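You operate a simulated robot arm through the tools that you are given. There is no shell and no other tool.

You run a simulated robot arm. Do the job below in one go: nothing can be reset, and whatever is moved stays where it is left.

## Task
Tidy up at the top of the soaking table. At the end: two of the microfibre rolls from the top of the soaking table are on the top wiring shelf; the red plug from the top of the soaking table is on the top wiring shelf; the green plug from the top of the soaking table is on the top wiring shelf; the yellow plug is on the top wiring shelf; whatever was shut is shut again. Leave all else as you found it, and nothing knocked over.

Only the result counts: the job must be done as asked and must still hold three seconds after the hand-in. Knocking over, shifting, dropping, spilling or breaking anything else fails it.

## Robot
A 7-joint arm with a two-finger parallel gripper, fixed in place. Base frame: the origin is on the floor under the middle of its stand, x ahead of it, y to its left, z up; the work surface is at about z = 0.86. Units: m, degrees, N and s.
With the tool pointing down near the work surface it reaches from about 0.24 to 0.68 m from the base axis. Its first joint turns from -66.0 to 66.0 degrees. Payload 2.4 kg.
The tool frame sits at the grasp point between the pads (the TCP): z along the fingers, y along the line on which they close. The tips reach 0.03 m beyond it. Largest opening 0.094 m; finger width 0.028, thickness 0.01; the body of the gripper, 0.05 by 0.096 m, starts 0.055 m behind the TCP.
Orientation is that of the tool frame in the base frame, as [roll, pitch, yaw] about the fixed x, y, z axes, in that order (R = Rz(yaw) Ry(pitch) Rx(roll)). With the fingers straight down and closing along the base's y, the tool's x points along the base's -x, its y along +y and its z along -z.

## Interface
- The arm moves only by the tool jog_arm. Its argument "commands" is text: rows parted by semicolons, each of 7 numbers parted by spaces: the shift along the tool's x, y, z in units of 300 mm (1.0 is 300 mm), then the turn, a rotation vector about the tool's x, y, z in units of 180 degrees (1.0 is 180 degrees), then the opening, from 0 (shut) to 1 (fully open). In form: tx ty tz rx ry rz grip; .... A call has 1 to 20 rows; each row is the pose to reach, as a shift and turn from the pose commanded when the call began, along the tool's axes at that moment. A call with a number of a shift or a turn outside -1 to 1 is refused whole. Rows are played at 5 a second. More than 0.05 m and 8.6 degrees between two rows, or a gripper value outside its range, and nothing of the call is played. Where a pose cannot be reached the arm comes as near as it can. A force on the tool above 40 N (or 10 N above the force at the start of the call, whichever is more), or a blocked arm, ends the call early, and 0.2 s more pass. Each finger travels about 0.153 m/s and halts on what it meets, pressing with about 38 N; the grip force reading is that of the motor and also rises with nothing between the fingers. The clock runs only during rows and for 0.2 s after the last one: add rows that repeat a pose to give the fingers time. It gives the time, the measured TCP pose, the force on the tool (base axes), the opening and the grip force at its end, in the units of the frame above (readings bear some noise), with the torque about the TCP (base axes, N m) and any sound that the robot's microphone picked up.
- Cameras (640 x 400 px; columns grow to the right, rows downward): "scene" is fixed at [0.0458, 0.4942, 1.431]; the picture's right is [-0.59, -0.80, 0.00], its down [-0.55, 0.41, -0.72] and it looks along [0.58, -0.43, -0.69] (base axes); focal length 311 px, centre (320, 200). "wrist" rides on the gripper at [0.076, 0.014, -0.102] in the tool frame; the picture's right is [-0.18, 0.98, 0.00], its down [-0.75, -0.14, -0.64] and it looks along [-0.63, -0.12, 0.77] (tool axes); focal length 243 px, centre (320, 200). There is no depth. A picture from a camera that has moved, and an enlarged one, comes with that camera's place and axes in the base frame and with its lens.
- get_image(camera): a new picture of that camera. No time passes.
- close_up(camera, box): a new picture of the part [left, top, right, bottom] of that camera's present view, enlarged. No time passes.
- sign_off(): hands the job in; it is judged then, once.

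Places have to be worked out from the pictures, the camera data and where the tool is seen. Open the gripper and draw the arm clear of the work before you hand the job in, unless the task says otherwise.

The tools are called after "Request:" as name(argument=value, ...) on one line, values as JSON. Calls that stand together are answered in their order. jog_arm: Moves the arm, as the interface text tells. Its arguments: {"type":"object","properties":{"commands":{"type":"string"}},"required":["commands"]} The other tools are called the same way: get_image (camera) takes a picture; close_up (camera, box) takes an enlarged picture of a part of a camera's view; sign_off () hands the job in.

At the start:

```text
time: 0.0
eef_pos: [0.3909, 0.0469, 1.1476]
ee_rot: [-180.0, 0.1, -179.9]
ft_force: [0.3, -0.1, 0.1]
torque: [-0.02, -0.01, 0.01]
gripper_width: 0.094
grip_force: 0.0
```

scene: 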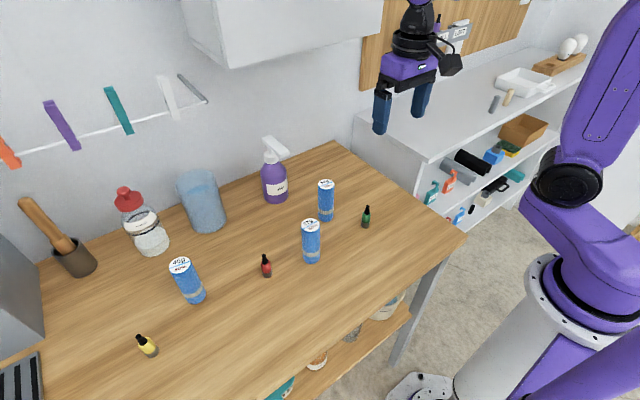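
wrist: 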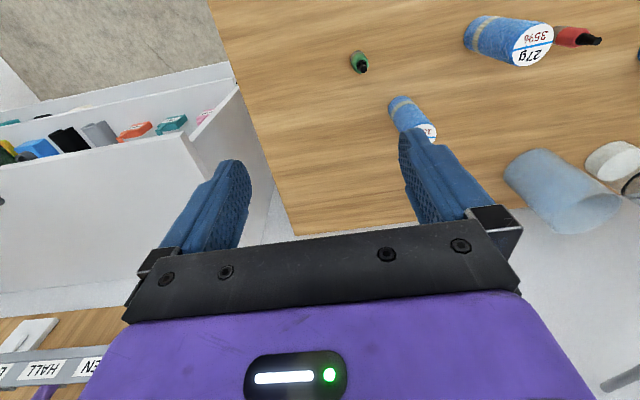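

I'll start by looking closely at the scene to identify the items and the shelf.

Request:
close_up(camera="scene", box=[340, 0, 640, 240])

Request:
close_up(camera="scene", box=[120, 120, 420, 370])

Request:
close_up(camera="scene", box=[0, 80, 260, 400])

Request:
close_up(camera="wrist", box=[0, 0, 320, 200])

Request:
close_up(camera="wrist", box=[320, 0, 640, 220])

```text
1.67 times, centred on (490, 120) of scene
camera zoom: at [0.0458, 0.4942, 1.431], right [-0.59, -0.8, 0.0], down [-0.55, 0.41, -0.72], along [0.58, -0.43, -0.69], focal length 519 px, centre (37, 333)
```

zoom: 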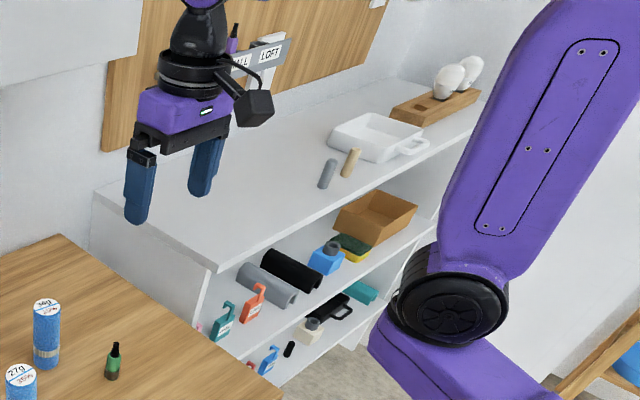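

```text
1.60 times, centred on (270, 245) of scene
camera zoom: at [0.0458, 0.4942, 1.431], right [-0.59, -0.8, 0.0], down [-0.55, 0.41, -0.72], along [0.58, -0.43, -0.69], focal length 498 px, centre (400, 128)
```

zoom: 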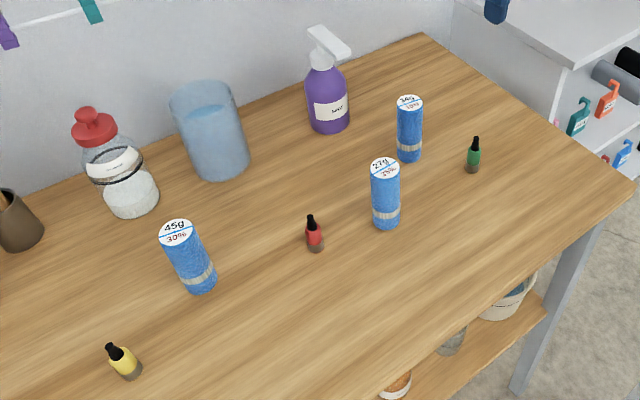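

```text
1.25 times, centred on (130, 240) of scene
camera zoom: at [0.0458, 0.4942, 1.431], right [-0.59, -0.8, 0.0], down [-0.55, 0.41, -0.72], along [0.58, -0.43, -0.69], focal length 389 px, centre (558, 150)
```

zoom: 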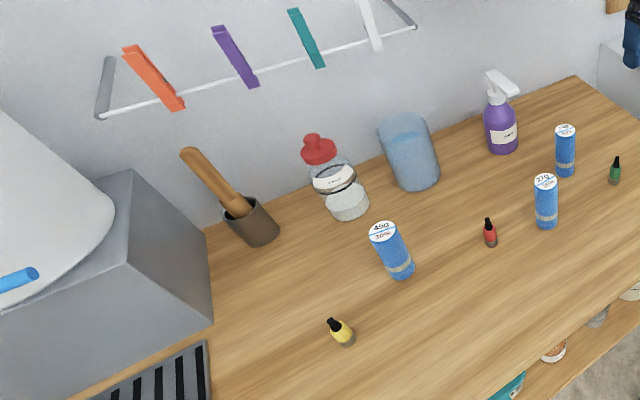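

```text
2.00 times, centred on (160, 100) of wrist
camera zoom: at [0.3149, 0.0605, 1.2515], right [0.18, 0.98, 0.0], down [0.75, -0.14, 0.64], along [0.63, -0.12, -0.77], focal length 485 px, centre (640, 400)
```

zoom: 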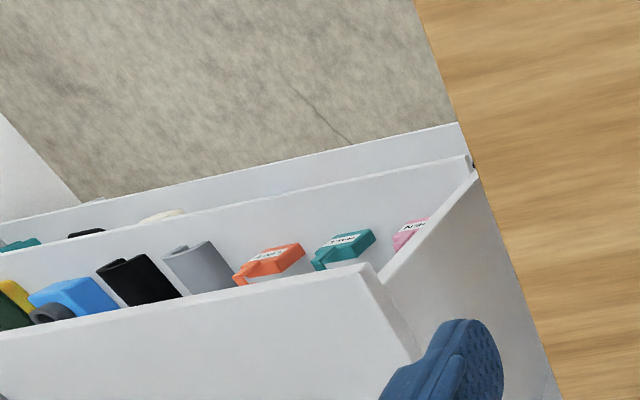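

```text
1.82 times, centred on (480, 110) of wrist
camera zoom: at [0.3149, 0.0605, 1.2515], right [0.18, 0.98, 0.0], down [0.75, -0.14, 0.64], along [0.63, -0.12, -0.77], focal length 441 px, centre (29, 364)
```

zoom: 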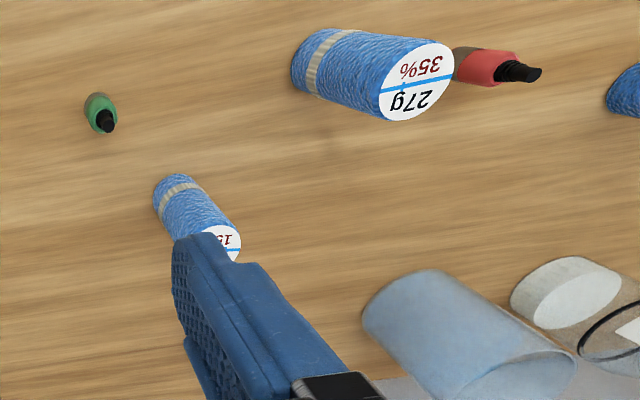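

The white unit on the right (negative y) has a top at roughly z≈0.89, with its near corner around (0.44, -0.19). I want to see its labels before deciding which one is the "top wiring shelf", so I zoom on details.

Request:
close_up(camera="scene", box=[420, 0, 640, 140])

Request:
close_up(camera="scene", box=[400, 100, 560, 240])

Request:
close_up(camera="wrist", box=[0, 280, 160, 400])

Request:
close_up(camera="scene", box=[180, 260, 460, 400])

Request:
close_up(camera="scene", box=[180, 0, 400, 80])

```text
2.86 times, centred on (530, 70) of scene
camera zoom: at [0.0458, 0.4942, 1.431], right [-0.59, -0.8, 0.0], down [-0.55, 0.41, -0.72], along [0.58, -0.43, -0.69], focal length 889 px, centre (-280, 571)
```

zoom: 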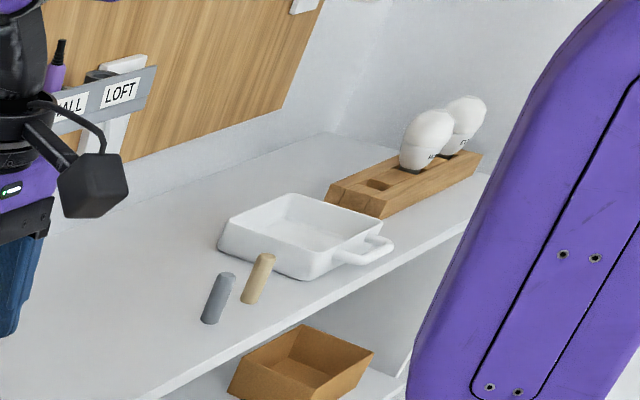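

```text
2.86 times, centred on (480, 170) of scene
camera zoom: at [0.0458, 0.4942, 1.431], right [-0.59, -0.8, 0.0], down [-0.55, 0.41, -0.72], along [0.58, -0.43, -0.69], focal length 889 px, centre (-137, 286)
```

zoom: 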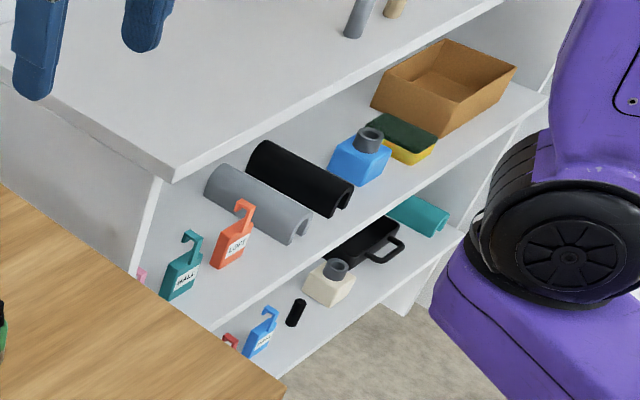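

```text
3.33 times, centred on (80, 340) of wrist
camera zoom: at [0.3149, 0.0605, 1.2515], right [0.18, 0.98, 0.0], down [0.75, -0.14, 0.64], along [0.63, -0.12, -0.77], focal length 809 px, centre (1120, -267)
```

zoom: 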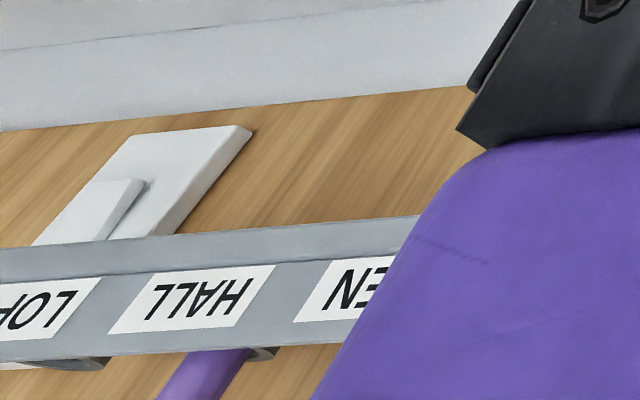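

```text
2.29 times, centred on (320, 330) of scene
camera zoom: at [0.0458, 0.4942, 1.431], right [-0.59, -0.8, 0.0], down [-0.55, 0.41, -0.72], along [0.58, -0.43, -0.69], focal length 712 px, centre (320, -97)
```

zoom: 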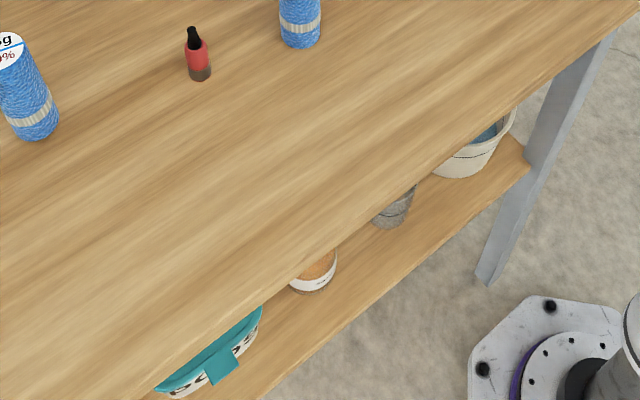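

```text
2.91 times, centred on (290, 40) of scene
camera zoom: at [0.0458, 0.4942, 1.431], right [-0.59, -0.8, 0.0], down [-0.55, 0.41, -0.72], along [0.58, -0.43, -0.69], focal length 906 px, centre (407, 666)
```

zoom: 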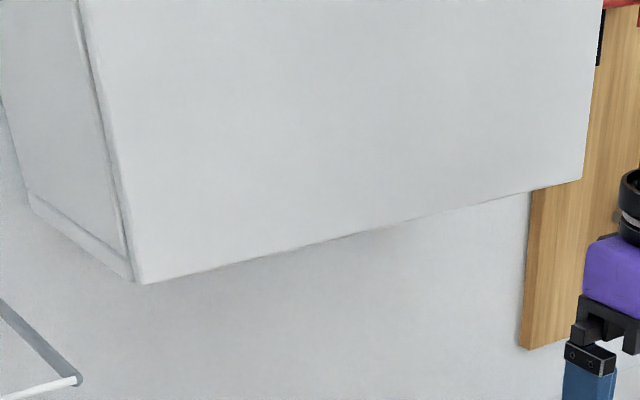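

The label strip (KITCHEN / HALL / LOFT) with a purple plug behind it seems to sit on the wooden board around (0.55, -0.27, 1.18), so it may be the "wiring shelf". I tilt the wrist camera upward to see the board.

Request:
jog_arm(commands="0 0 0 0 -0.042 0 1; 0.05 0 0 0 -0.084 0 1; 0.1 0 0 0 -0.126 0 1; 0.15 0 0 0 -0.168 0 1; 0.2 0 0 0 -0.21 0 1; 0.2 0 0 0 -0.25 0 1; 0.2 0 0 0 -0.25 0 1")

Request:
get_image(camera="wrist")

Request:
get_image(camera="scene")

```text
time: 1.6
eef_pos: [0.3298, 0.0472, 1.1482]
ee_rot: [180.0, 45.1, 179.9]
ft_force: [-0.5, -0.5, -0.1]
torque: [-0.01, 0.01, -0.04]
gripper_width: 0.0937
grip_force: 0.1
```

```text
taken
camera wrist: at [0.2038, 0.0605, 1.1673], right [0.13, 0.98, 0.13], down [0.08, -0.14, 0.99], along [0.99, -0.12, -0.09], focal length 243 px, centre (320, 200)
```

wrist: 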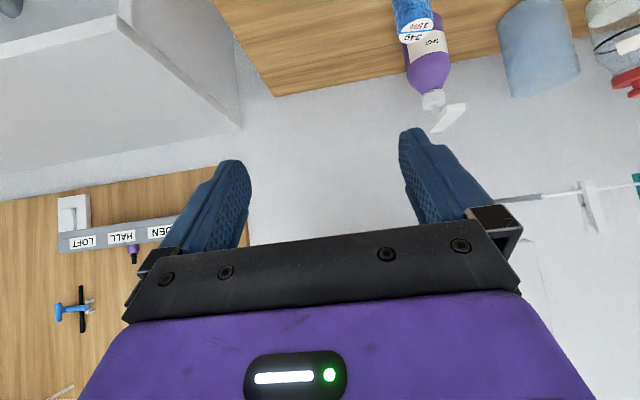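

```text
taken
```

scene: 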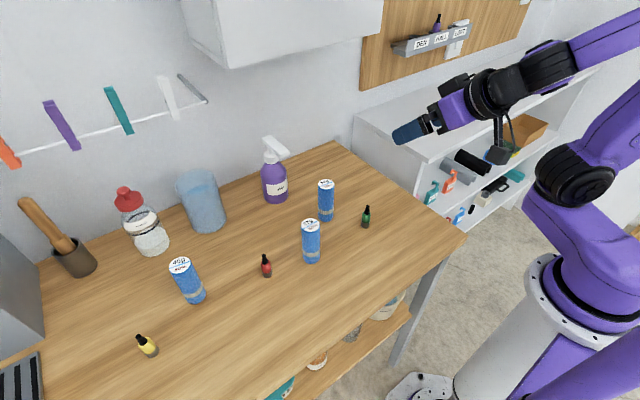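

Now the gray ledge with DEN / HALL / LOFT labels is visible. I zoom in on it from both cameras.

Request:
close_up(camera="scene", box=[370, 0, 530, 100])

Request:
close_up(camera="wrist", box=[0, 150, 240, 350])

Request:
close_up(camera="wrist", box=[0, 0, 320, 200])

```text
4.00 times, centred on (450, 50) of scene
camera zoom: at [0.0458, 0.4941, 1.431], right [-0.59, -0.8, 0.0], down [-0.55, 0.41, -0.72], along [0.58, -0.43, -0.69], focal length 1245 px, centre (-200, 800)
```

zoom: 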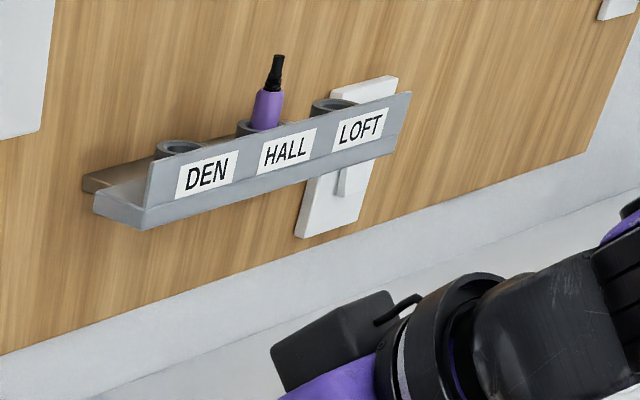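

```text
2.00 times, centred on (120, 250) of wrist
camera zoom: at [0.2038, 0.0605, 1.1673], right [0.13, 0.98, 0.13], down [0.08, -0.14, 0.99], along [0.99, -0.12, -0.09], focal length 485 px, centre (720, 100)
```

zoom: 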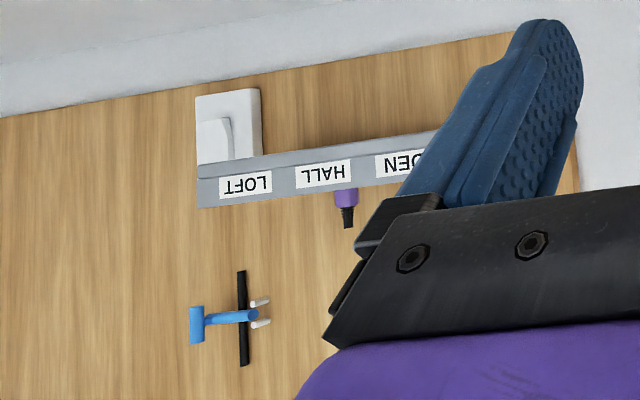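

```text
2.00 times, centred on (160, 100) of wrist
camera zoom: at [0.2038, 0.0605, 1.1673], right [0.13, 0.98, 0.13], down [0.08, -0.14, 0.99], along [0.99, -0.12, -0.09], focal length 485 px, centre (640, 400)
```

zoom: 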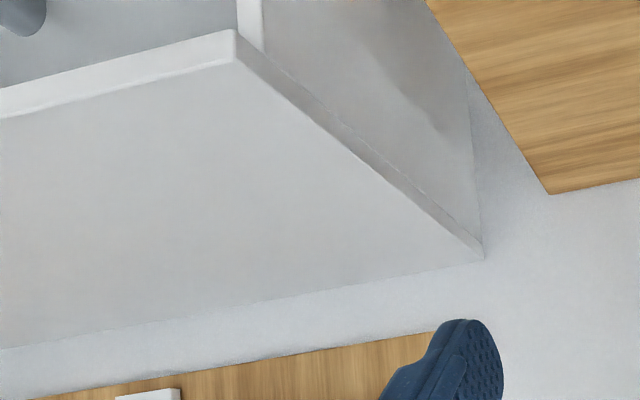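

The ledge is a small three-cup plug rack, too small for rolls; the white unit below it has several shelves, with its top open. I turn the camera to the right to inspect the whole unit and check for other shelves.

Request:
jog_arm(commands="0 -0.05 -0.05 0.03 0 0.03 1; 0 -0.1 -0.1 0.06 0 0.06 1; 0 -0.15 -0.15 0.09 0 0.09 1; 0 -0.2 -0.2 0.12 0 0.12 1; 0 -0.25 -0.25 0.15 0 0.15 1; 0 -0.3 -0.3 0.177 0 0.177 1; 0 -0.3 -0.3 0.177 0 0.177 1")

Request:
get_image(camera="wrist")

```text
time: 3.2
eef_pos: [0.2659, -0.0454, 1.2107]
ee_rot: [180.0, 45.0, 134.9]
ft_force: [-0.4, 0.6, 0.0]
torque: [0.0, -0.02, -0.02]
gripper_width: 0.0939
grip_force: 0.0
```

```text
taken
camera wrist: at [0.1871, 0.0549, 1.2294], right [0.79, 0.6, 0.13], down [-0.04, -0.16, 0.99], along [0.61, -0.78, -0.1], focal length 243 px, centre (320, 200)
```

wrist: 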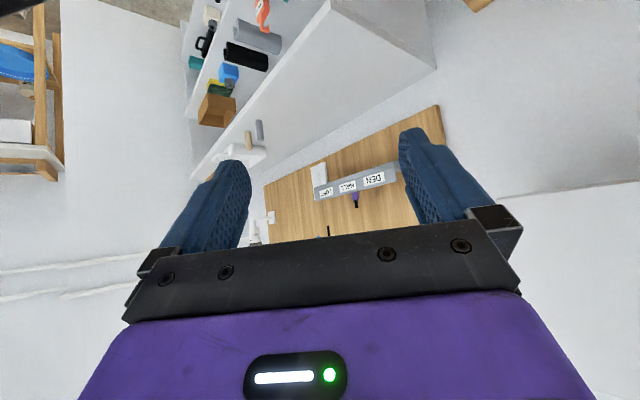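

I zoom in on this view: the white unit and the wooden rack further round.

Request:
close_up(camera="wrist", box=[0, 0, 160, 200])

Request:
close_up(camera="wrist", box=[160, 0, 400, 150])

Request:
close_up(camera="wrist", box=[240, 100, 440, 250])

```text
2.00 times, centred on (80, 100) of wrist
camera zoom: at [0.1871, 0.0549, 1.2294], right [0.79, 0.6, 0.13], down [-0.04, -0.16, 0.99], along [0.61, -0.78, -0.1], focal length 485 px, centre (800, 400)
```

zoom: 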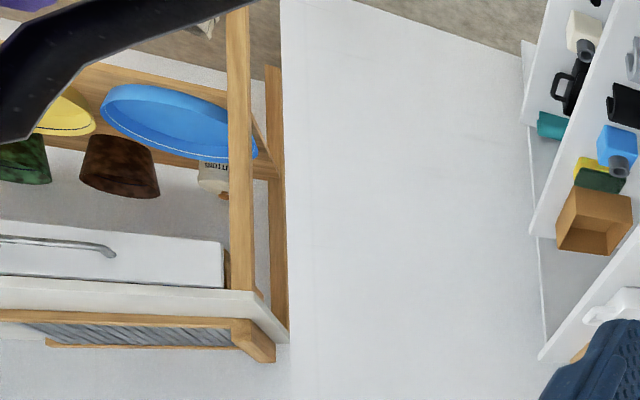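

```text
2.67 times, centred on (280, 75) of wrist
camera zoom: at [0.1871, 0.0549, 1.2294], right [0.79, 0.6, 0.13], down [-0.04, -0.16, 0.99], along [0.61, -0.78, -0.1], focal length 647 px, centre (427, 533)
```

zoom: 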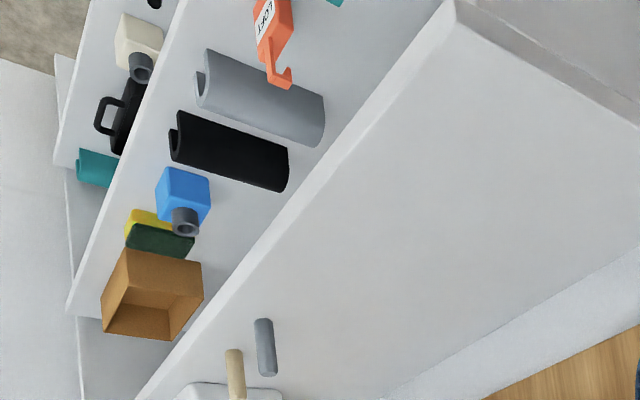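

```text
2.67 times, centred on (340, 175) of wrist
camera zoom: at [0.1871, 0.0549, 1.2294], right [0.79, 0.6, 0.13], down [-0.04, -0.16, 0.99], along [0.61, -0.78, -0.1], focal length 647 px, centre (267, 267)
```

zoom: 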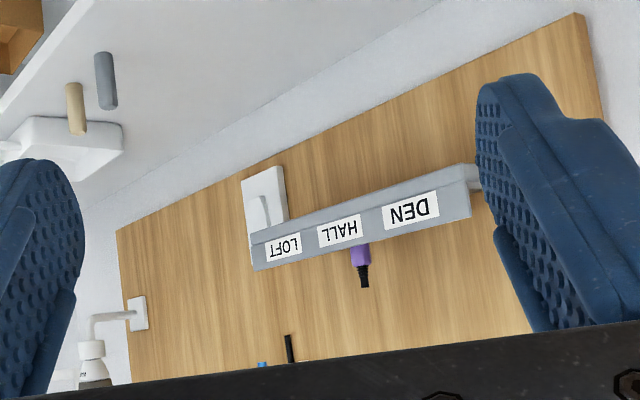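

The white unit's open top board (z≈0.90, near edge x≈0.445, left edge y≈-0.185, wall x≈0.745) is the top of three wiring shelves, and it has lots of free room. I'll bring the tool back upright above the green plug (about (0.39, 0.10)).

Request:
jog_arm(commands="0.051 0.0704 0.0432 -0.0109 0.0263 -0.0263 1; 0.1021 0.1409 0.0864 -0.0218 0.0527 -0.0527 1; 0.1531 0.2113 0.1297 -0.0327 0.079 -0.079 1; 0.2041 0.2818 0.1729 -0.0436 0.1053 -0.1053 1; 0.2552 0.3522 0.2161 -0.0544 0.1317 -0.1317 1; 0.3062 0.4227 0.2593 -0.0653 0.158 -0.158 1; 0.3572 0.4931 0.3026 -0.0762 0.1843 -0.1843 1; 0.4083 0.5636 0.3458 -0.0871 0.2107 -0.2107 1; 0.4593 0.634 0.389 -0.098 0.237 -0.237 1; 0.4593 0.634 0.389 -0.098 0.237 -0.237 1")

Request:
get_image(camera="wrist")

Request:
get_image(camera="scene")

```text
time: 5.4
eef_pos: [0.3916, 0.1016, 1.0284]
ee_rot: [180.0, -0.1, -179.9]
ft_force: [-0.3, 0.2, -0.2]
torque: [0.0, 0.04, 0.01]
gripper_width: 0.0938
grip_force: 0.0
```

```text
taken
camera wrist: at [0.3161, 0.1154, 1.1325], right [0.18, 0.98, 0.0], down [0.75, -0.14, 0.64], along [0.63, -0.12, -0.77], focal length 243 px, centre (320, 200)
```

wrist: 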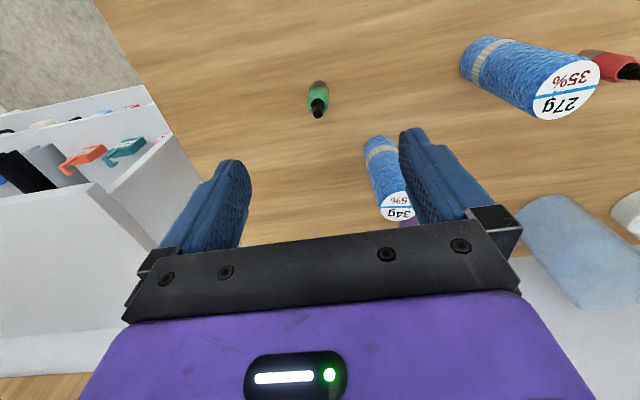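

```text
taken
```

scene: 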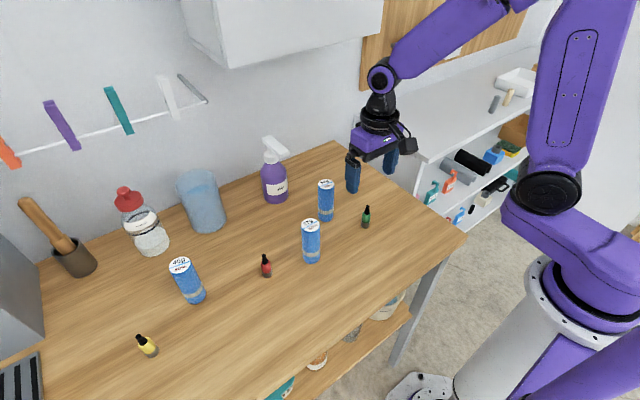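

The tool is upright above the green plug. I zoom in to refine the plug's position before descending.

Request:
close_up(camera="wrist", box=[260, 40, 380, 140])

Request:
close_up(camera="scene", box=[300, 130, 420, 270])

```text
4.00 times, centred on (320, 90) of wrist
camera zoom: at [0.3161, 0.1154, 1.1325], right [0.18, 0.98, 0.0], down [0.75, -0.14, 0.64], along [0.63, -0.12, -0.77], focal length 970 px, centre (320, 640)
```

zoom: 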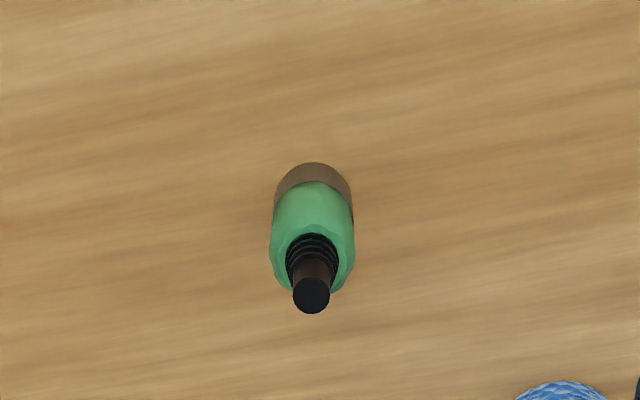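

```text
2.86 times, centred on (360, 200) of scene
camera zoom: at [0.0458, 0.4942, 1.431], right [-0.59, -0.8, 0.0], down [-0.55, 0.41, -0.72], along [0.58, -0.43, -0.69], focal length 889 px, centre (206, 200)
```

zoom: 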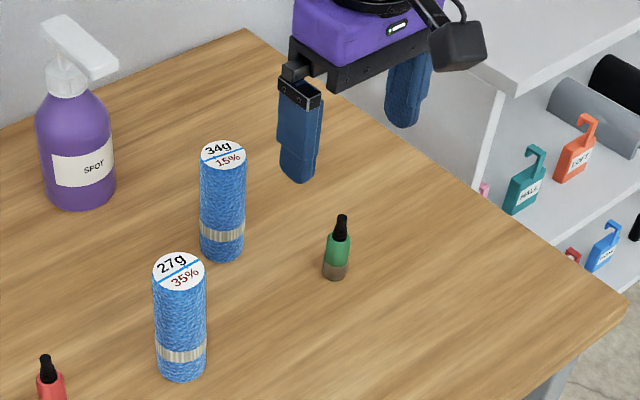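

Green plug refined to (0.390, 0.099), diameter ~0.02, height ~0.069. I descend straight onto it with the fingers open, tips stopping ~5 mm above the table.

Request:
jog_arm(commands="0.0053 -0.008 0.09 0 0 0 1; 0.0053 -0.008 0.18 0 0 0 1; 0.0053 -0.008 0.27 0 0 0 1; 0.0053 -0.008 0.36 0 0 0 1; 0.0053 -0.008 0.41 0 0 0 1; 0.0053 -0.008 0.4447 0 0 0 1; 0.0053 -0.008 0.4447 0 0 0 1")

Request:
get_image(camera="wrist")

Request:
close_up(camera="scene", box=[300, 130, 440, 270])

```text
time: 7.0
eef_pos: [0.3903, 0.0984, 0.8979]
ee_rot: [-180.0, 0.0, -179.9]
ft_force: [1.0, 0.6, 0.1]
torque: [0.0, -0.05, 0.01]
gripper_width: 0.0939
grip_force: 0.1
```

```text
taken
camera wrist: at [0.315, 0.1134, 1.0012], right [0.18, 0.98, 0.0], down [0.75, -0.14, 0.64], along [0.63, -0.12, -0.77], focal length 243 px, centre (320, 200)
```

wrist: 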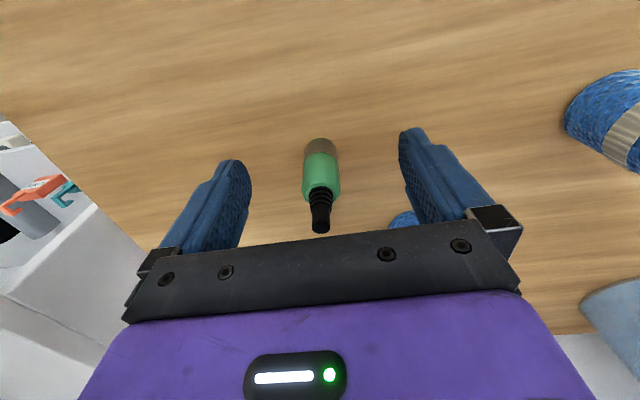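

```text
2.86 times, centred on (370, 200) of scene
camera zoom: at [0.0458, 0.4942, 1.431], right [-0.59, -0.8, 0.0], down [-0.55, 0.41, -0.72], along [0.58, -0.43, -0.69], focal length 889 px, centre (177, 200)
```

zoom: 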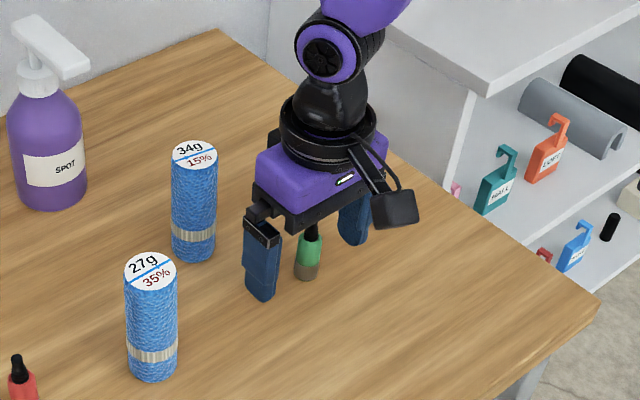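

The plug sits centered between the pads. I close gradually on it.

Request:
jog_arm(commands="0 0 0 0 0 0 0.6; 0 0 0 0 0 0 0.35; 0 0 0 0 0 0 0.27; 0 0 0 0 0 0 0.24; 0 0 0 0 0 0 0.21; 0 0 0 0 0 0 0.15; 0 0 0 0 0 0 0; 0 0 0 0 0 0 0; 0 0 0 0 0 0 0")

```text
time: 9.0
eef_pos: [0.3923, 0.0991, 0.8978]
ee_rot: [179.9, 0.0, 179.9]
ft_force: [0.2, -0.1, 0.7]
torque: [-0.01, -0.03, 0.0]
gripper_width: 0.0184
grip_force: 37.8
```

The plug is held (0.018 m). I lift it and carry it toward the shelf in stages.

Request:
jog_arm(commands="0 0 -0.06 0 0 0 0; 0 0 -0.15 0 0 0 0; 0 0 -0.26 0 0 0 0; 0 0 -0.37 0 0 0 0; 0 0 -0.48 0 0 0 0; -0.03 -0.11 -0.48 0 0 0 0; -0.06 -0.22 -0.48 0 0 0 0; -0.09 -0.33 -0.48 0 0 0 0; -0.12 -0.44 -0.48 0 0 0 0; -0.15 -0.55 -0.48 0 0 0 0; -0.18 -0.66 -0.48 0 0 0 0; -0.18 -0.66 -0.48 0 0 0 0")

Request:
get_image(camera="wrist")

Request:
get_image(camera="scene")

```text
time: 11.6
eef_pos: [0.4467, -0.1032, 1.0449]
ee_rot: [180.0, 0.0, -180.0]
ft_force: [0.9, -0.9, 0.1]
torque: [0.01, -0.04, 0.02]
gripper_width: 0.0185
grip_force: 37.7
```

```text
taken
camera wrist: at [0.3704, -0.0889, 1.1478], right [0.18, 0.98, 0.0], down [0.75, -0.14, 0.64], along [0.63, -0.12, -0.77], focal length 243 px, centre (320, 200)
```

wrist: 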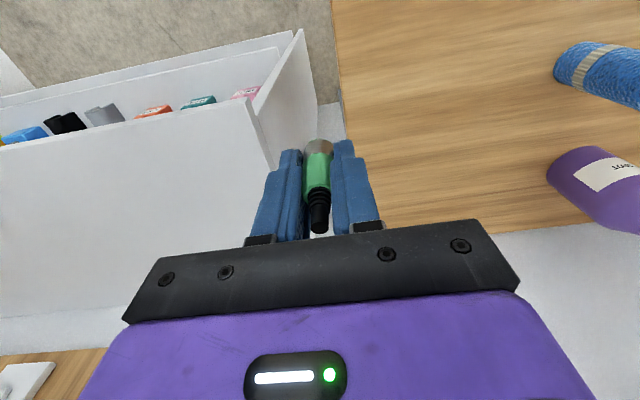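

```text
taken
```

scene: 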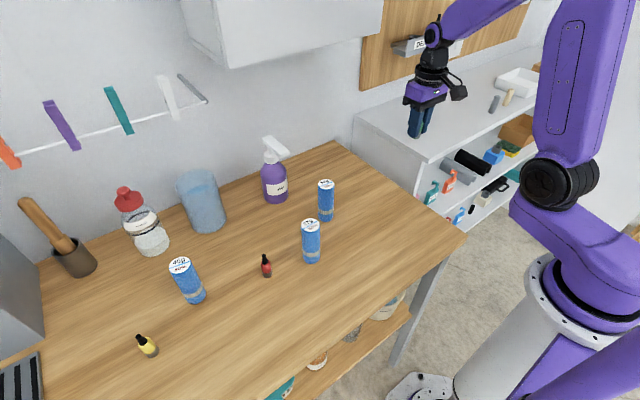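

I zoom on the shelf's front-left corner to get its height and position more precisely by comparing views.

Request:
close_up(camera="wrist", box=[160, 20, 340, 200])

Request:
close_up(camera="scene", box=[380, 100, 480, 200])

```text
2.22 times, centred on (250, 110) of wrist
camera zoom: at [0.3704, -0.0889, 1.1478], right [0.18, 0.98, 0.0], down [0.75, -0.14, 0.64], along [0.63, -0.12, -0.77], focal length 539 px, centre (476, 400)
```

zoom: 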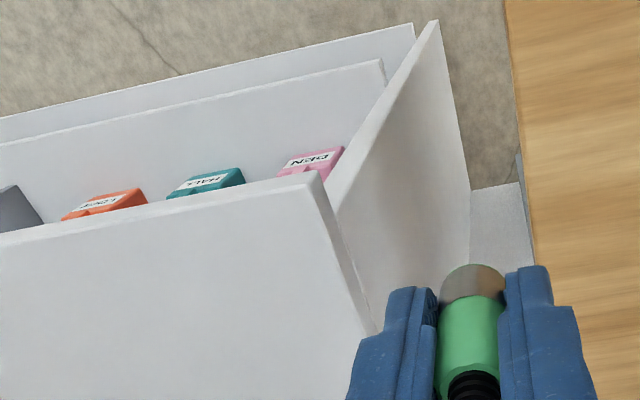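

```text
4.00 times, centred on (430, 150) of scene
camera zoom: at [0.0458, 0.4941, 1.431], right [-0.59, -0.8, 0.0], down [-0.55, 0.41, -0.72], along [0.58, -0.43, -0.69], focal length 1245 px, centre (-120, 400)
```

zoom: 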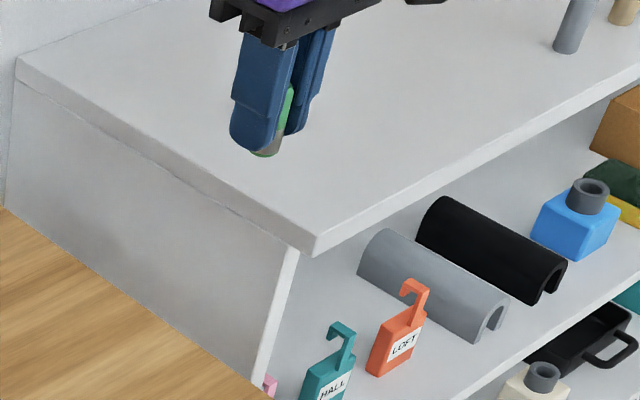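

From two views the shelf top is at z≈0.91 with its front-left corner near (0.436, -0.173). I move the green plug over (0.475, -0.235) and descend to about 1.5 cm above the shelf.

Request:
jog_arm(commands="-0.03 -0.14 0 0 0 0 0; -0.06 -0.28 0 0 0 0 0; -0.0943 -0.4393 0 0 0 0 0; -0.0943 -0.4393 0.09 0 0 0 0; -0.0943 -0.4393 0.18 0 0 0 0; -0.0943 -0.4393 0.2663 0 0 0 0; -0.0943 -0.4393 0.2663 0 0 0 0")

Request:
get_image(camera="wrist")

Request:
close_up(camera="scene", box=[380, 60, 520, 200])

```text
time: 13.2
eef_pos: [0.4728, -0.2301, 0.9608]
ee_rot: [180.0, -0.1, 180.0]
ft_force: [-0.1, -0.1, -0.5]
torque: [0.01, 0.01, 0.03]
gripper_width: 0.0187
grip_force: 38.0
```

```text
taken
camera wrist: at [0.3977, -0.2161, 1.0646], right [0.18, 0.98, 0.0], down [0.75, -0.14, 0.64], along [0.63, -0.12, -0.77], focal length 243 px, centre (320, 200)
```

wrist: 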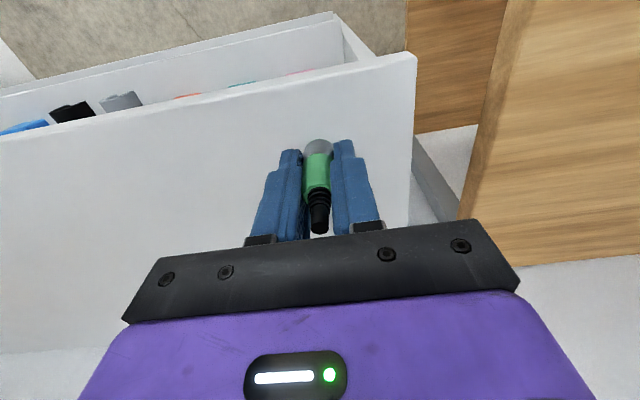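

```text
2.86 times, centred on (450, 130) of scene
camera zoom: at [0.0458, 0.4942, 1.431], right [-0.59, -0.8, 0.0], down [-0.55, 0.41, -0.72], along [0.58, -0.43, -0.69], focal length 889 px, centre (-51, 400)
```

zoom: 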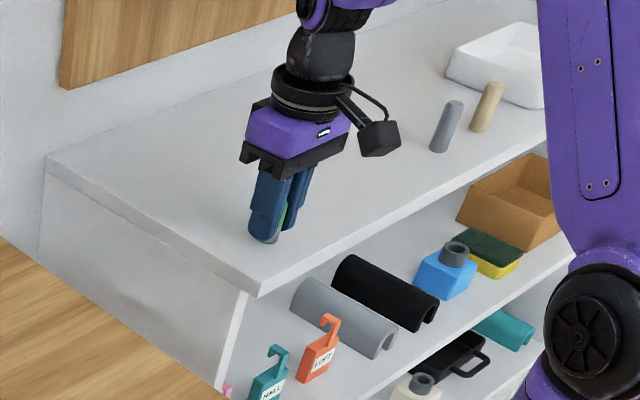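

Re-triangulating with this view gives a shelf height of ~0.915, so contact should come at TCP z≈0.955. I lower in 1.5 mm steps watching the force.

Request:
jog_arm(commands="0 0 0.005 0 0 0 0; 0 0 0.01 0 0 0 0; 0 0 0.01 0 0 0 0")

Request:
close_up(camera="scene", box=[415, 105, 465, 155])

```text
time: 14.0
eef_pos: [0.4732, -0.229, 0.9583]
ee_rot: [180.0, -0.2, 180.0]
ft_force: [0.5, 0.1, -0.5]
torque: [0.02, 0.01, 0.0]
gripper_width: 0.0184
grip_force: 38.0
```

```text
8.00 times, centred on (440, 130) of scene
camera zoom: at [0.0458, 0.4942, 1.431], right [-0.59, -0.8, 0.0], down [-0.55, 0.41, -0.72], along [0.58, -0.43, -0.69], focal length 2490 px, centre (-640, 760)
```

zoom: 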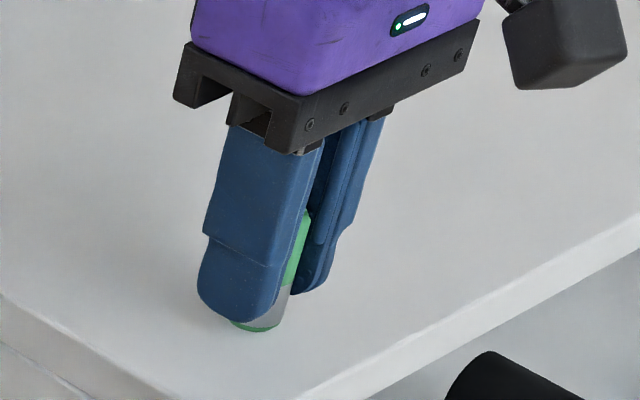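

No contact yet (z 0.958). I continue down in small steps.

Request:
jog_arm(commands="0 0 0.005 0 0 0 0; 0 0 0.01 0 0 0 0; 0 0 0.01 0 0 0 0")

```text
time: 14.8
eef_pos: [0.4734, -0.231, 0.9573]
ee_rot: [-179.9, 0.2, -180.0]
ft_force: [-4.6, 2.2, 29.8]
torque: [0.11, 0.19, 0.04]
gripper_width: 0.0186
grip_force: 37.8
```

Contact (30 N up), so the shelf is at about z=0.919. I ease off 1.5 mm, then open partly to release.

Request:
jog_arm(commands="0 0 -0.005 0 0 0 0; 0 0 -0.006 0 0 0 0")

```text
time: 15.4
eef_pos: [0.4721, -0.2302, 0.9584]
ee_rot: [179.9, -0.2, -179.9]
ft_force: [2.4, 0.1, 4.6]
torque: [0.0, -0.06, 0.0]
gripper_width: 0.0184
grip_force: 37.3
```

Force is down to ~5 N, so the plug rests on the shelf. I open gently and then rise.

Request:
jog_arm(commands="0 0 0 0 0 0 0.25; 0 0 0 0 0 0 0.35; 0 0 0 0 0 0 0.5; 0 0 0 0 0 0 0.5")

Request:
get_image(camera="wrist")

Request:
close_up(camera="scene", box=[415, 105, 465, 155])

```text
time: 16.4
eef_pos: [0.4724, -0.2314, 0.9584]
ee_rot: [180.0, 0.0, 180.0]
ft_force: [0.5, -0.6, 0.3]
torque: [-0.01, -0.01, 0.03]
gripper_width: 0.0469
grip_force: 0.2
```

```text
taken
camera wrist: at [0.3968, -0.2163, 1.0617], right [0.18, 0.98, 0.0], down [0.75, -0.14, 0.64], along [0.63, -0.12, -0.77], focal length 243 px, centre (320, 200)
```

wrist: 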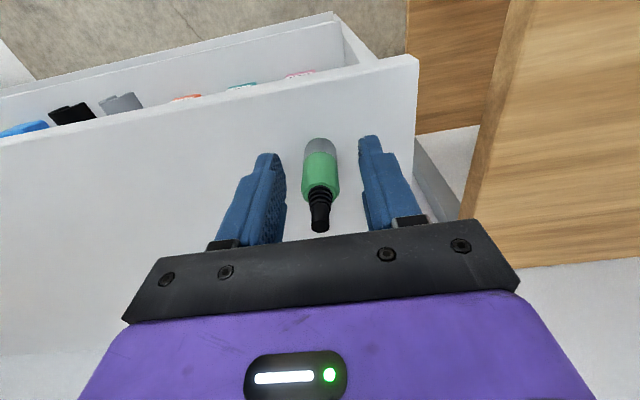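

```text
8.00 times, centred on (440, 130) of scene
camera zoom: at [0.0458, 0.4942, 1.431], right [-0.59, -0.8, 0.0], down [-0.55, 0.41, -0.72], along [0.58, -0.43, -0.69], focal length 2490 px, centre (-640, 760)
```

zoom: 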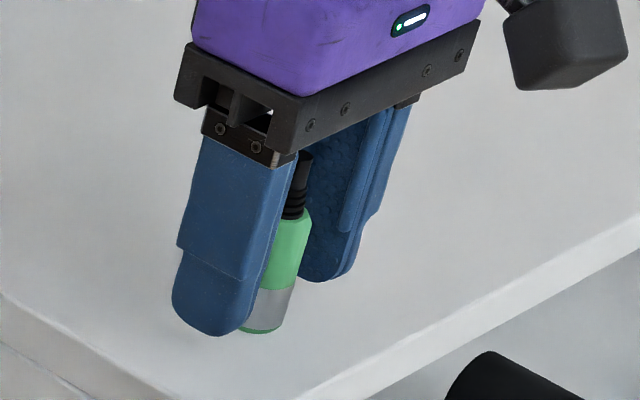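

The green plug stands upright on the shelf. I rise straight up and travel back towards the 34g roll at about (0.468, 0.162).

Request:
jog_arm(commands="0 0 -0.08 0 0 0 0.5; 0 0 -0.2 0 0 0 0.5; 0 0 -0.32 0 0 0 0.5; 0 0 -0.4 0 0 0 0.7; 0 0.15 -0.4 0 0 0 1; 0 0.3 -0.4 0 0 0 1; 0 0.45 -0.4 0 0 0 1; 0 0.6 -0.4 0 0 0 1; 0 0.75 -0.4 0 0 0 1; 0 0.9 -0.4 0 0 0 1; 0 0.95 -0.4 0 0 0 1; 0 0.95 -0.4 0 0 0 1")

Request:
get_image(camera="wrist")

Request:
get_image(camera="scene")

```text
time: 19.0
eef_pos: [0.4731, 0.0533, 1.0797]
ee_rot: [179.9, -0.1, -180.0]
ft_force: [0.9, -0.8, -0.3]
torque: [-0.01, 0.01, 0.02]
gripper_width: 0.0941
grip_force: 0.1
```

```text
taken
camera wrist: at [0.3966, 0.0679, 1.1823], right [0.18, 0.98, 0.0], down [0.75, -0.14, 0.64], along [0.63, -0.12, -0.77], focal length 243 px, centre (320, 200)
```

wrist: 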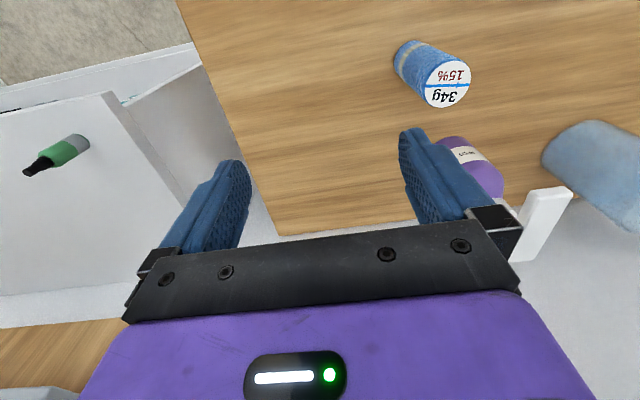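

```text
taken
```

scene: 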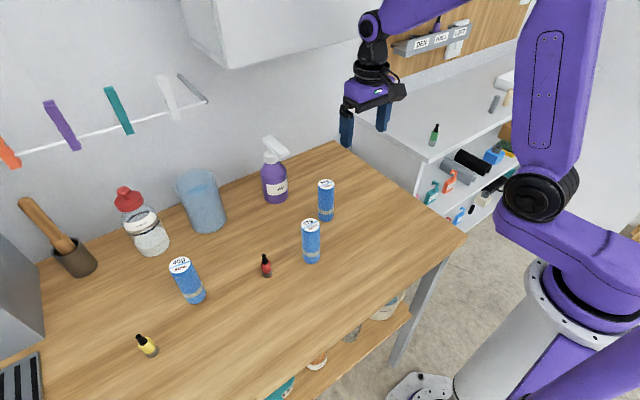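

I zoom on the 34g roll to refine its centre.

Request:
close_up(camera="wrist", box=[370, 20, 490, 120])

Request:
close_up(camera="scene", box=[290, 170, 350, 230])

```text
4.00 times, centred on (430, 70) of wrist
camera zoom: at [0.3966, 0.0679, 1.1823], right [0.18, 0.98, 0.0], down [0.75, -0.14, 0.64], along [0.63, -0.12, -0.77], focal length 970 px, centre (-120, 720)
```

zoom: 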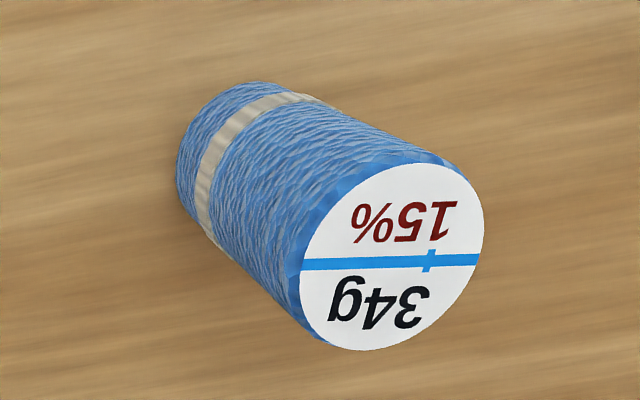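

```text
6.67 times, centred on (320, 200) of scene
camera zoom: at [0.0458, 0.4942, 1.431], right [-0.59, -0.8, 0.0], down [-0.55, 0.41, -0.72], along [0.58, -0.43, -0.69], focal length 2075 px, centre (320, 200)
```

zoom: 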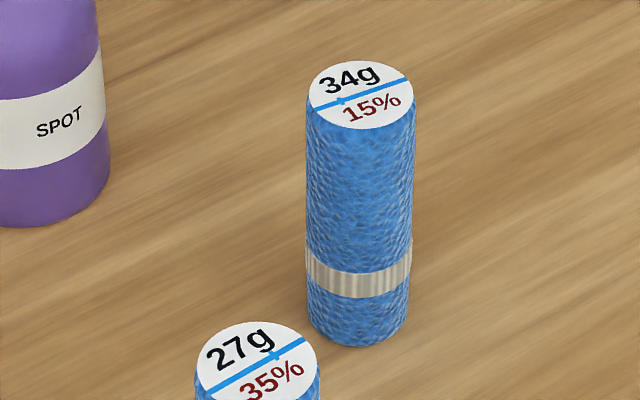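

Roll centre ≈ (0.470, 0.162), top z≈0.967. The spray bottle's nozzle tip is near (0.528, 0.22, 1.045), so I check the hand's width at that height before descending.

Request:
close_up(camera="scene", box=[320, 0, 440, 160])

Request:
close_up(camera="scene", box=[240, 120, 360, 240])

```text
2.50 times, centred on (380, 80) of scene
camera zoom: at [0.0458, 0.4942, 1.431], right [-0.59, -0.8, 0.0], down [-0.55, 0.41, -0.72], along [0.58, -0.43, -0.69], focal length 778 px, centre (170, 500)
```

zoom: 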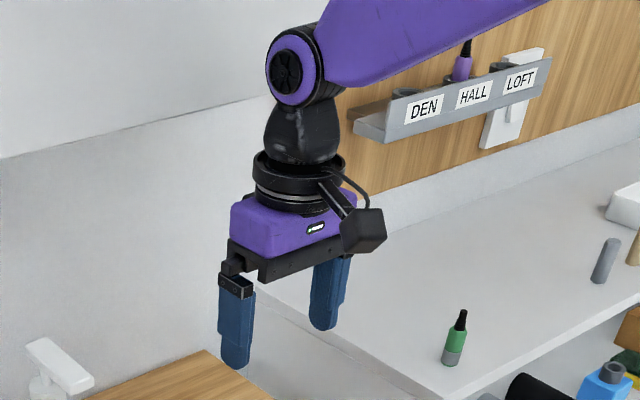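

```text
3.33 times, centred on (300, 180) of scene
camera zoom: at [0.0458, 0.4942, 1.431], right [-0.59, -0.8, 0.0], down [-0.55, 0.41, -0.72], along [0.58, -0.43, -0.69], focal length 1038 px, centre (387, 267)
```

zoom: 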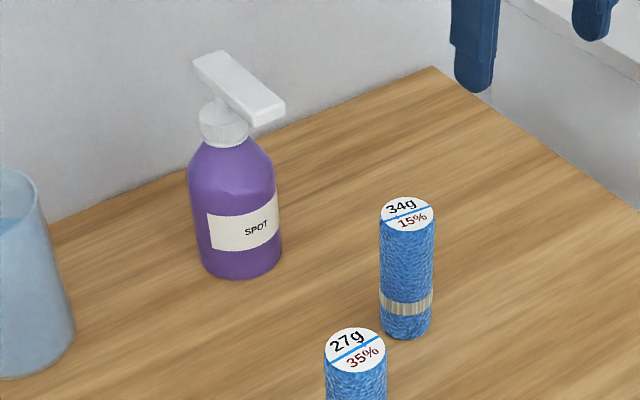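

The hand's wide part has a radius of only ~0.036 m, so there's ~2.5 cm clearance to the nozzle. I move over the roll (TCP x slightly short at 0.464) and descend to z≈0.935.

Request:
jog_arm(commands="0.01 0.12 0 0 0 0 1; 0.02 0.24 0 0 0 0 1; 0.03 0.3623 0 0 0 0 1; 0.03 0.3623 0.06 0 0 0 1; 0.03 0.3623 0.15 0 0 0 1; 0.03 0.3623 0.15 0 0 0 1")

Request:
get_image(camera="wrist")

Request:
close_up(camera="scene", box=[240, 70, 400, 240])

```text
time: 20.4
eef_pos: [0.4633, 0.1611, 1.0319]
ee_rot: [-180.0, 0.0, 180.0]
ft_force: [-0.3, 0.4, -0.7]
torque: [0.02, 0.01, 0.0]
gripper_width: 0.0941
grip_force: 0.1
```

```text
taken
camera wrist: at [0.3864, 0.1753, 1.1351], right [0.18, 0.98, 0.0], down [0.75, -0.14, 0.64], along [0.63, -0.12, -0.77], focal length 243 px, centre (320, 200)
```

wrist: 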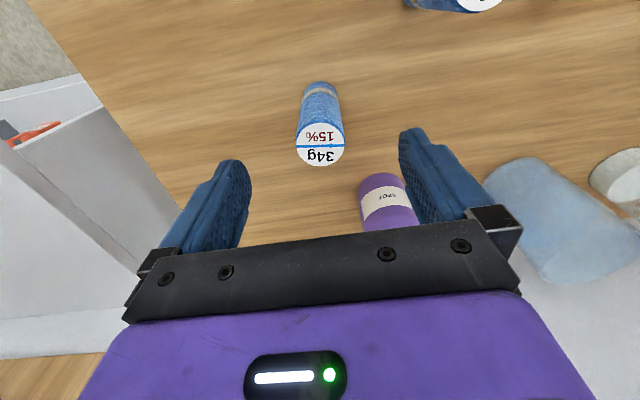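

```text
2.35 times, centred on (320, 155) of scene
camera zoom: at [0.0458, 0.4942, 1.431], right [-0.59, -0.8, 0.0], down [-0.55, 0.41, -0.72], along [0.58, -0.43, -0.69], focal length 732 px, centre (320, 306)
```

zoom: 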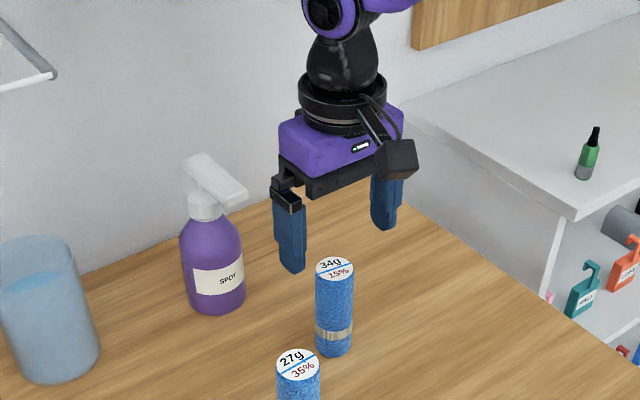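

Aligned: the roll's top is at (0.470, 0.160). I descend and then close gradually.

Request:
jog_arm(commands="0 -0.003 0.08 0 0 0 1; 0 -0.003 0.16 0 0 0 1; 0 -0.003 0.24 0 0 0 1; 0 -0.003 0.3233 0 0 0 1; 0 -0.003 0.3233 0 0 0 1; 0 -0.003 0.3233 0 0 0 0.7; 0 -0.003 0.3233 0 0 0 0.55; 0 -0.003 0.3233 0 0 0 0.48; 0 -0.003 0.3233 0 0 0 0.44; 0 -0.003 0.3233 0 0 0 0.4; 0 -0.003 0.3233 0 0 0 0.3; 0 -0.003 0.3233 0 0 0 0.1; 0 -0.003 0.3233 0 0 0 0; 0 -0.003 0.3233 0 0 0 0")

Request:
get_image(camera="wrist")

Request:
close_up(camera="scene", box=[240, 70, 400, 240])

```text
time: 23.4
eef_pos: [0.4613, 0.1613, 0.9348]
ee_rot: [180.0, -0.1, -180.0]
ft_force: [-0.1, 0.7, 0.4]
torque: [-0.02, -0.03, 0.01]
gripper_width: 0.0403
grip_force: 38.1
```

```text
taken
camera wrist: at [0.3849, 0.1757, 1.0379], right [0.18, 0.98, 0.0], down [0.75, -0.14, 0.64], along [0.63, -0.12, -0.77], focal length 243 px, centre (320, 200)
```

wrist: 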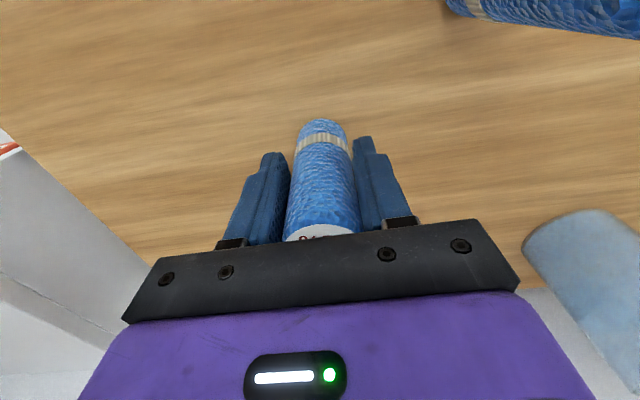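

```text
2.35 times, centred on (320, 155) of scene
camera zoom: at [0.0458, 0.4941, 1.431], right [-0.59, -0.8, 0.0], down [-0.55, 0.41, -0.72], along [0.58, -0.43, -0.69], focal length 732 px, centre (320, 306)
```

zoom: 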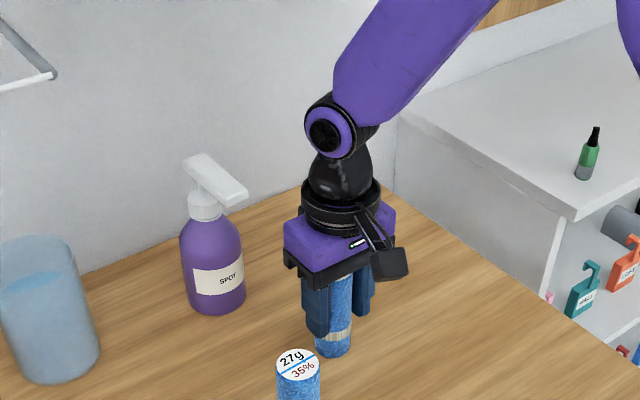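

The roll is held (0.040 m). I lift it to z≈1.09 and carry it sideways toward the shelf.

Request:
jog_arm(commands="0 0 -0.05 0 0 0 0; 0 0 -0.15 0 0 0 0; 0 0 -0.27 0 0 0 0; 0 0 -0.4 0 0 0 0; 0 0 -0.52 0 0 0 0; 0 -0.1 -0.52 0 0 0 0; 0 -0.24 -0.52 0 0 0 0; 0 -0.38 -0.52 0 0 0 0; 0 -0.52 -0.52 0 0 0 0; 0 -0.66 -0.52 0 0 0 0; 0 -0.8 -0.52 0 0 0 0; 0 -0.94 -0.52 0 0 0 0; 0 -0.94 -0.52 0 0 0 0")

Request:
get_image(camera="wrist")

Request:
get_image(camera="scene")

```text
time: 26.2
eef_pos: [0.4607, -0.1222, 1.0895]
ee_rot: [-180.0, 0.0, 180.0]
ft_force: [-0.4, 0.1, -0.5]
torque: [-0.02, -0.02, 0.01]
gripper_width: 0.0405
grip_force: 37.3
```

```text
taken
camera wrist: at [0.3848, -0.1082, 1.1936], right [0.18, 0.98, 0.0], down [0.75, -0.14, 0.64], along [0.63, -0.12, -0.77], focal length 243 px, centre (320, 200)
```

wrist: 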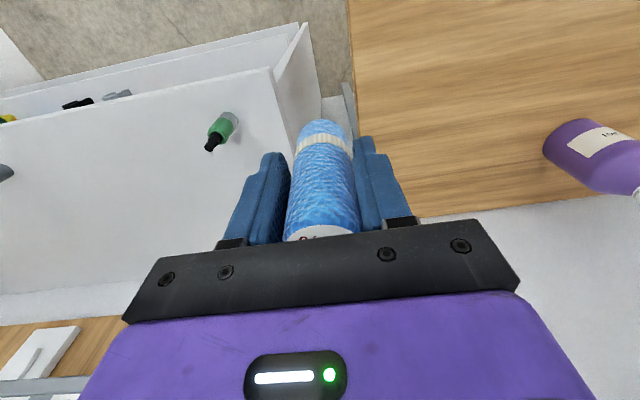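

```text
taken
```

scene: 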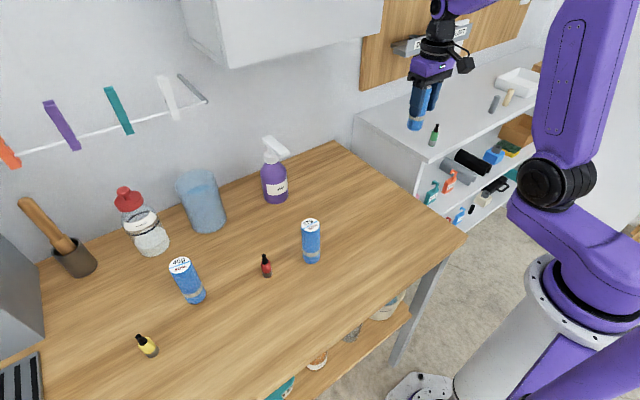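

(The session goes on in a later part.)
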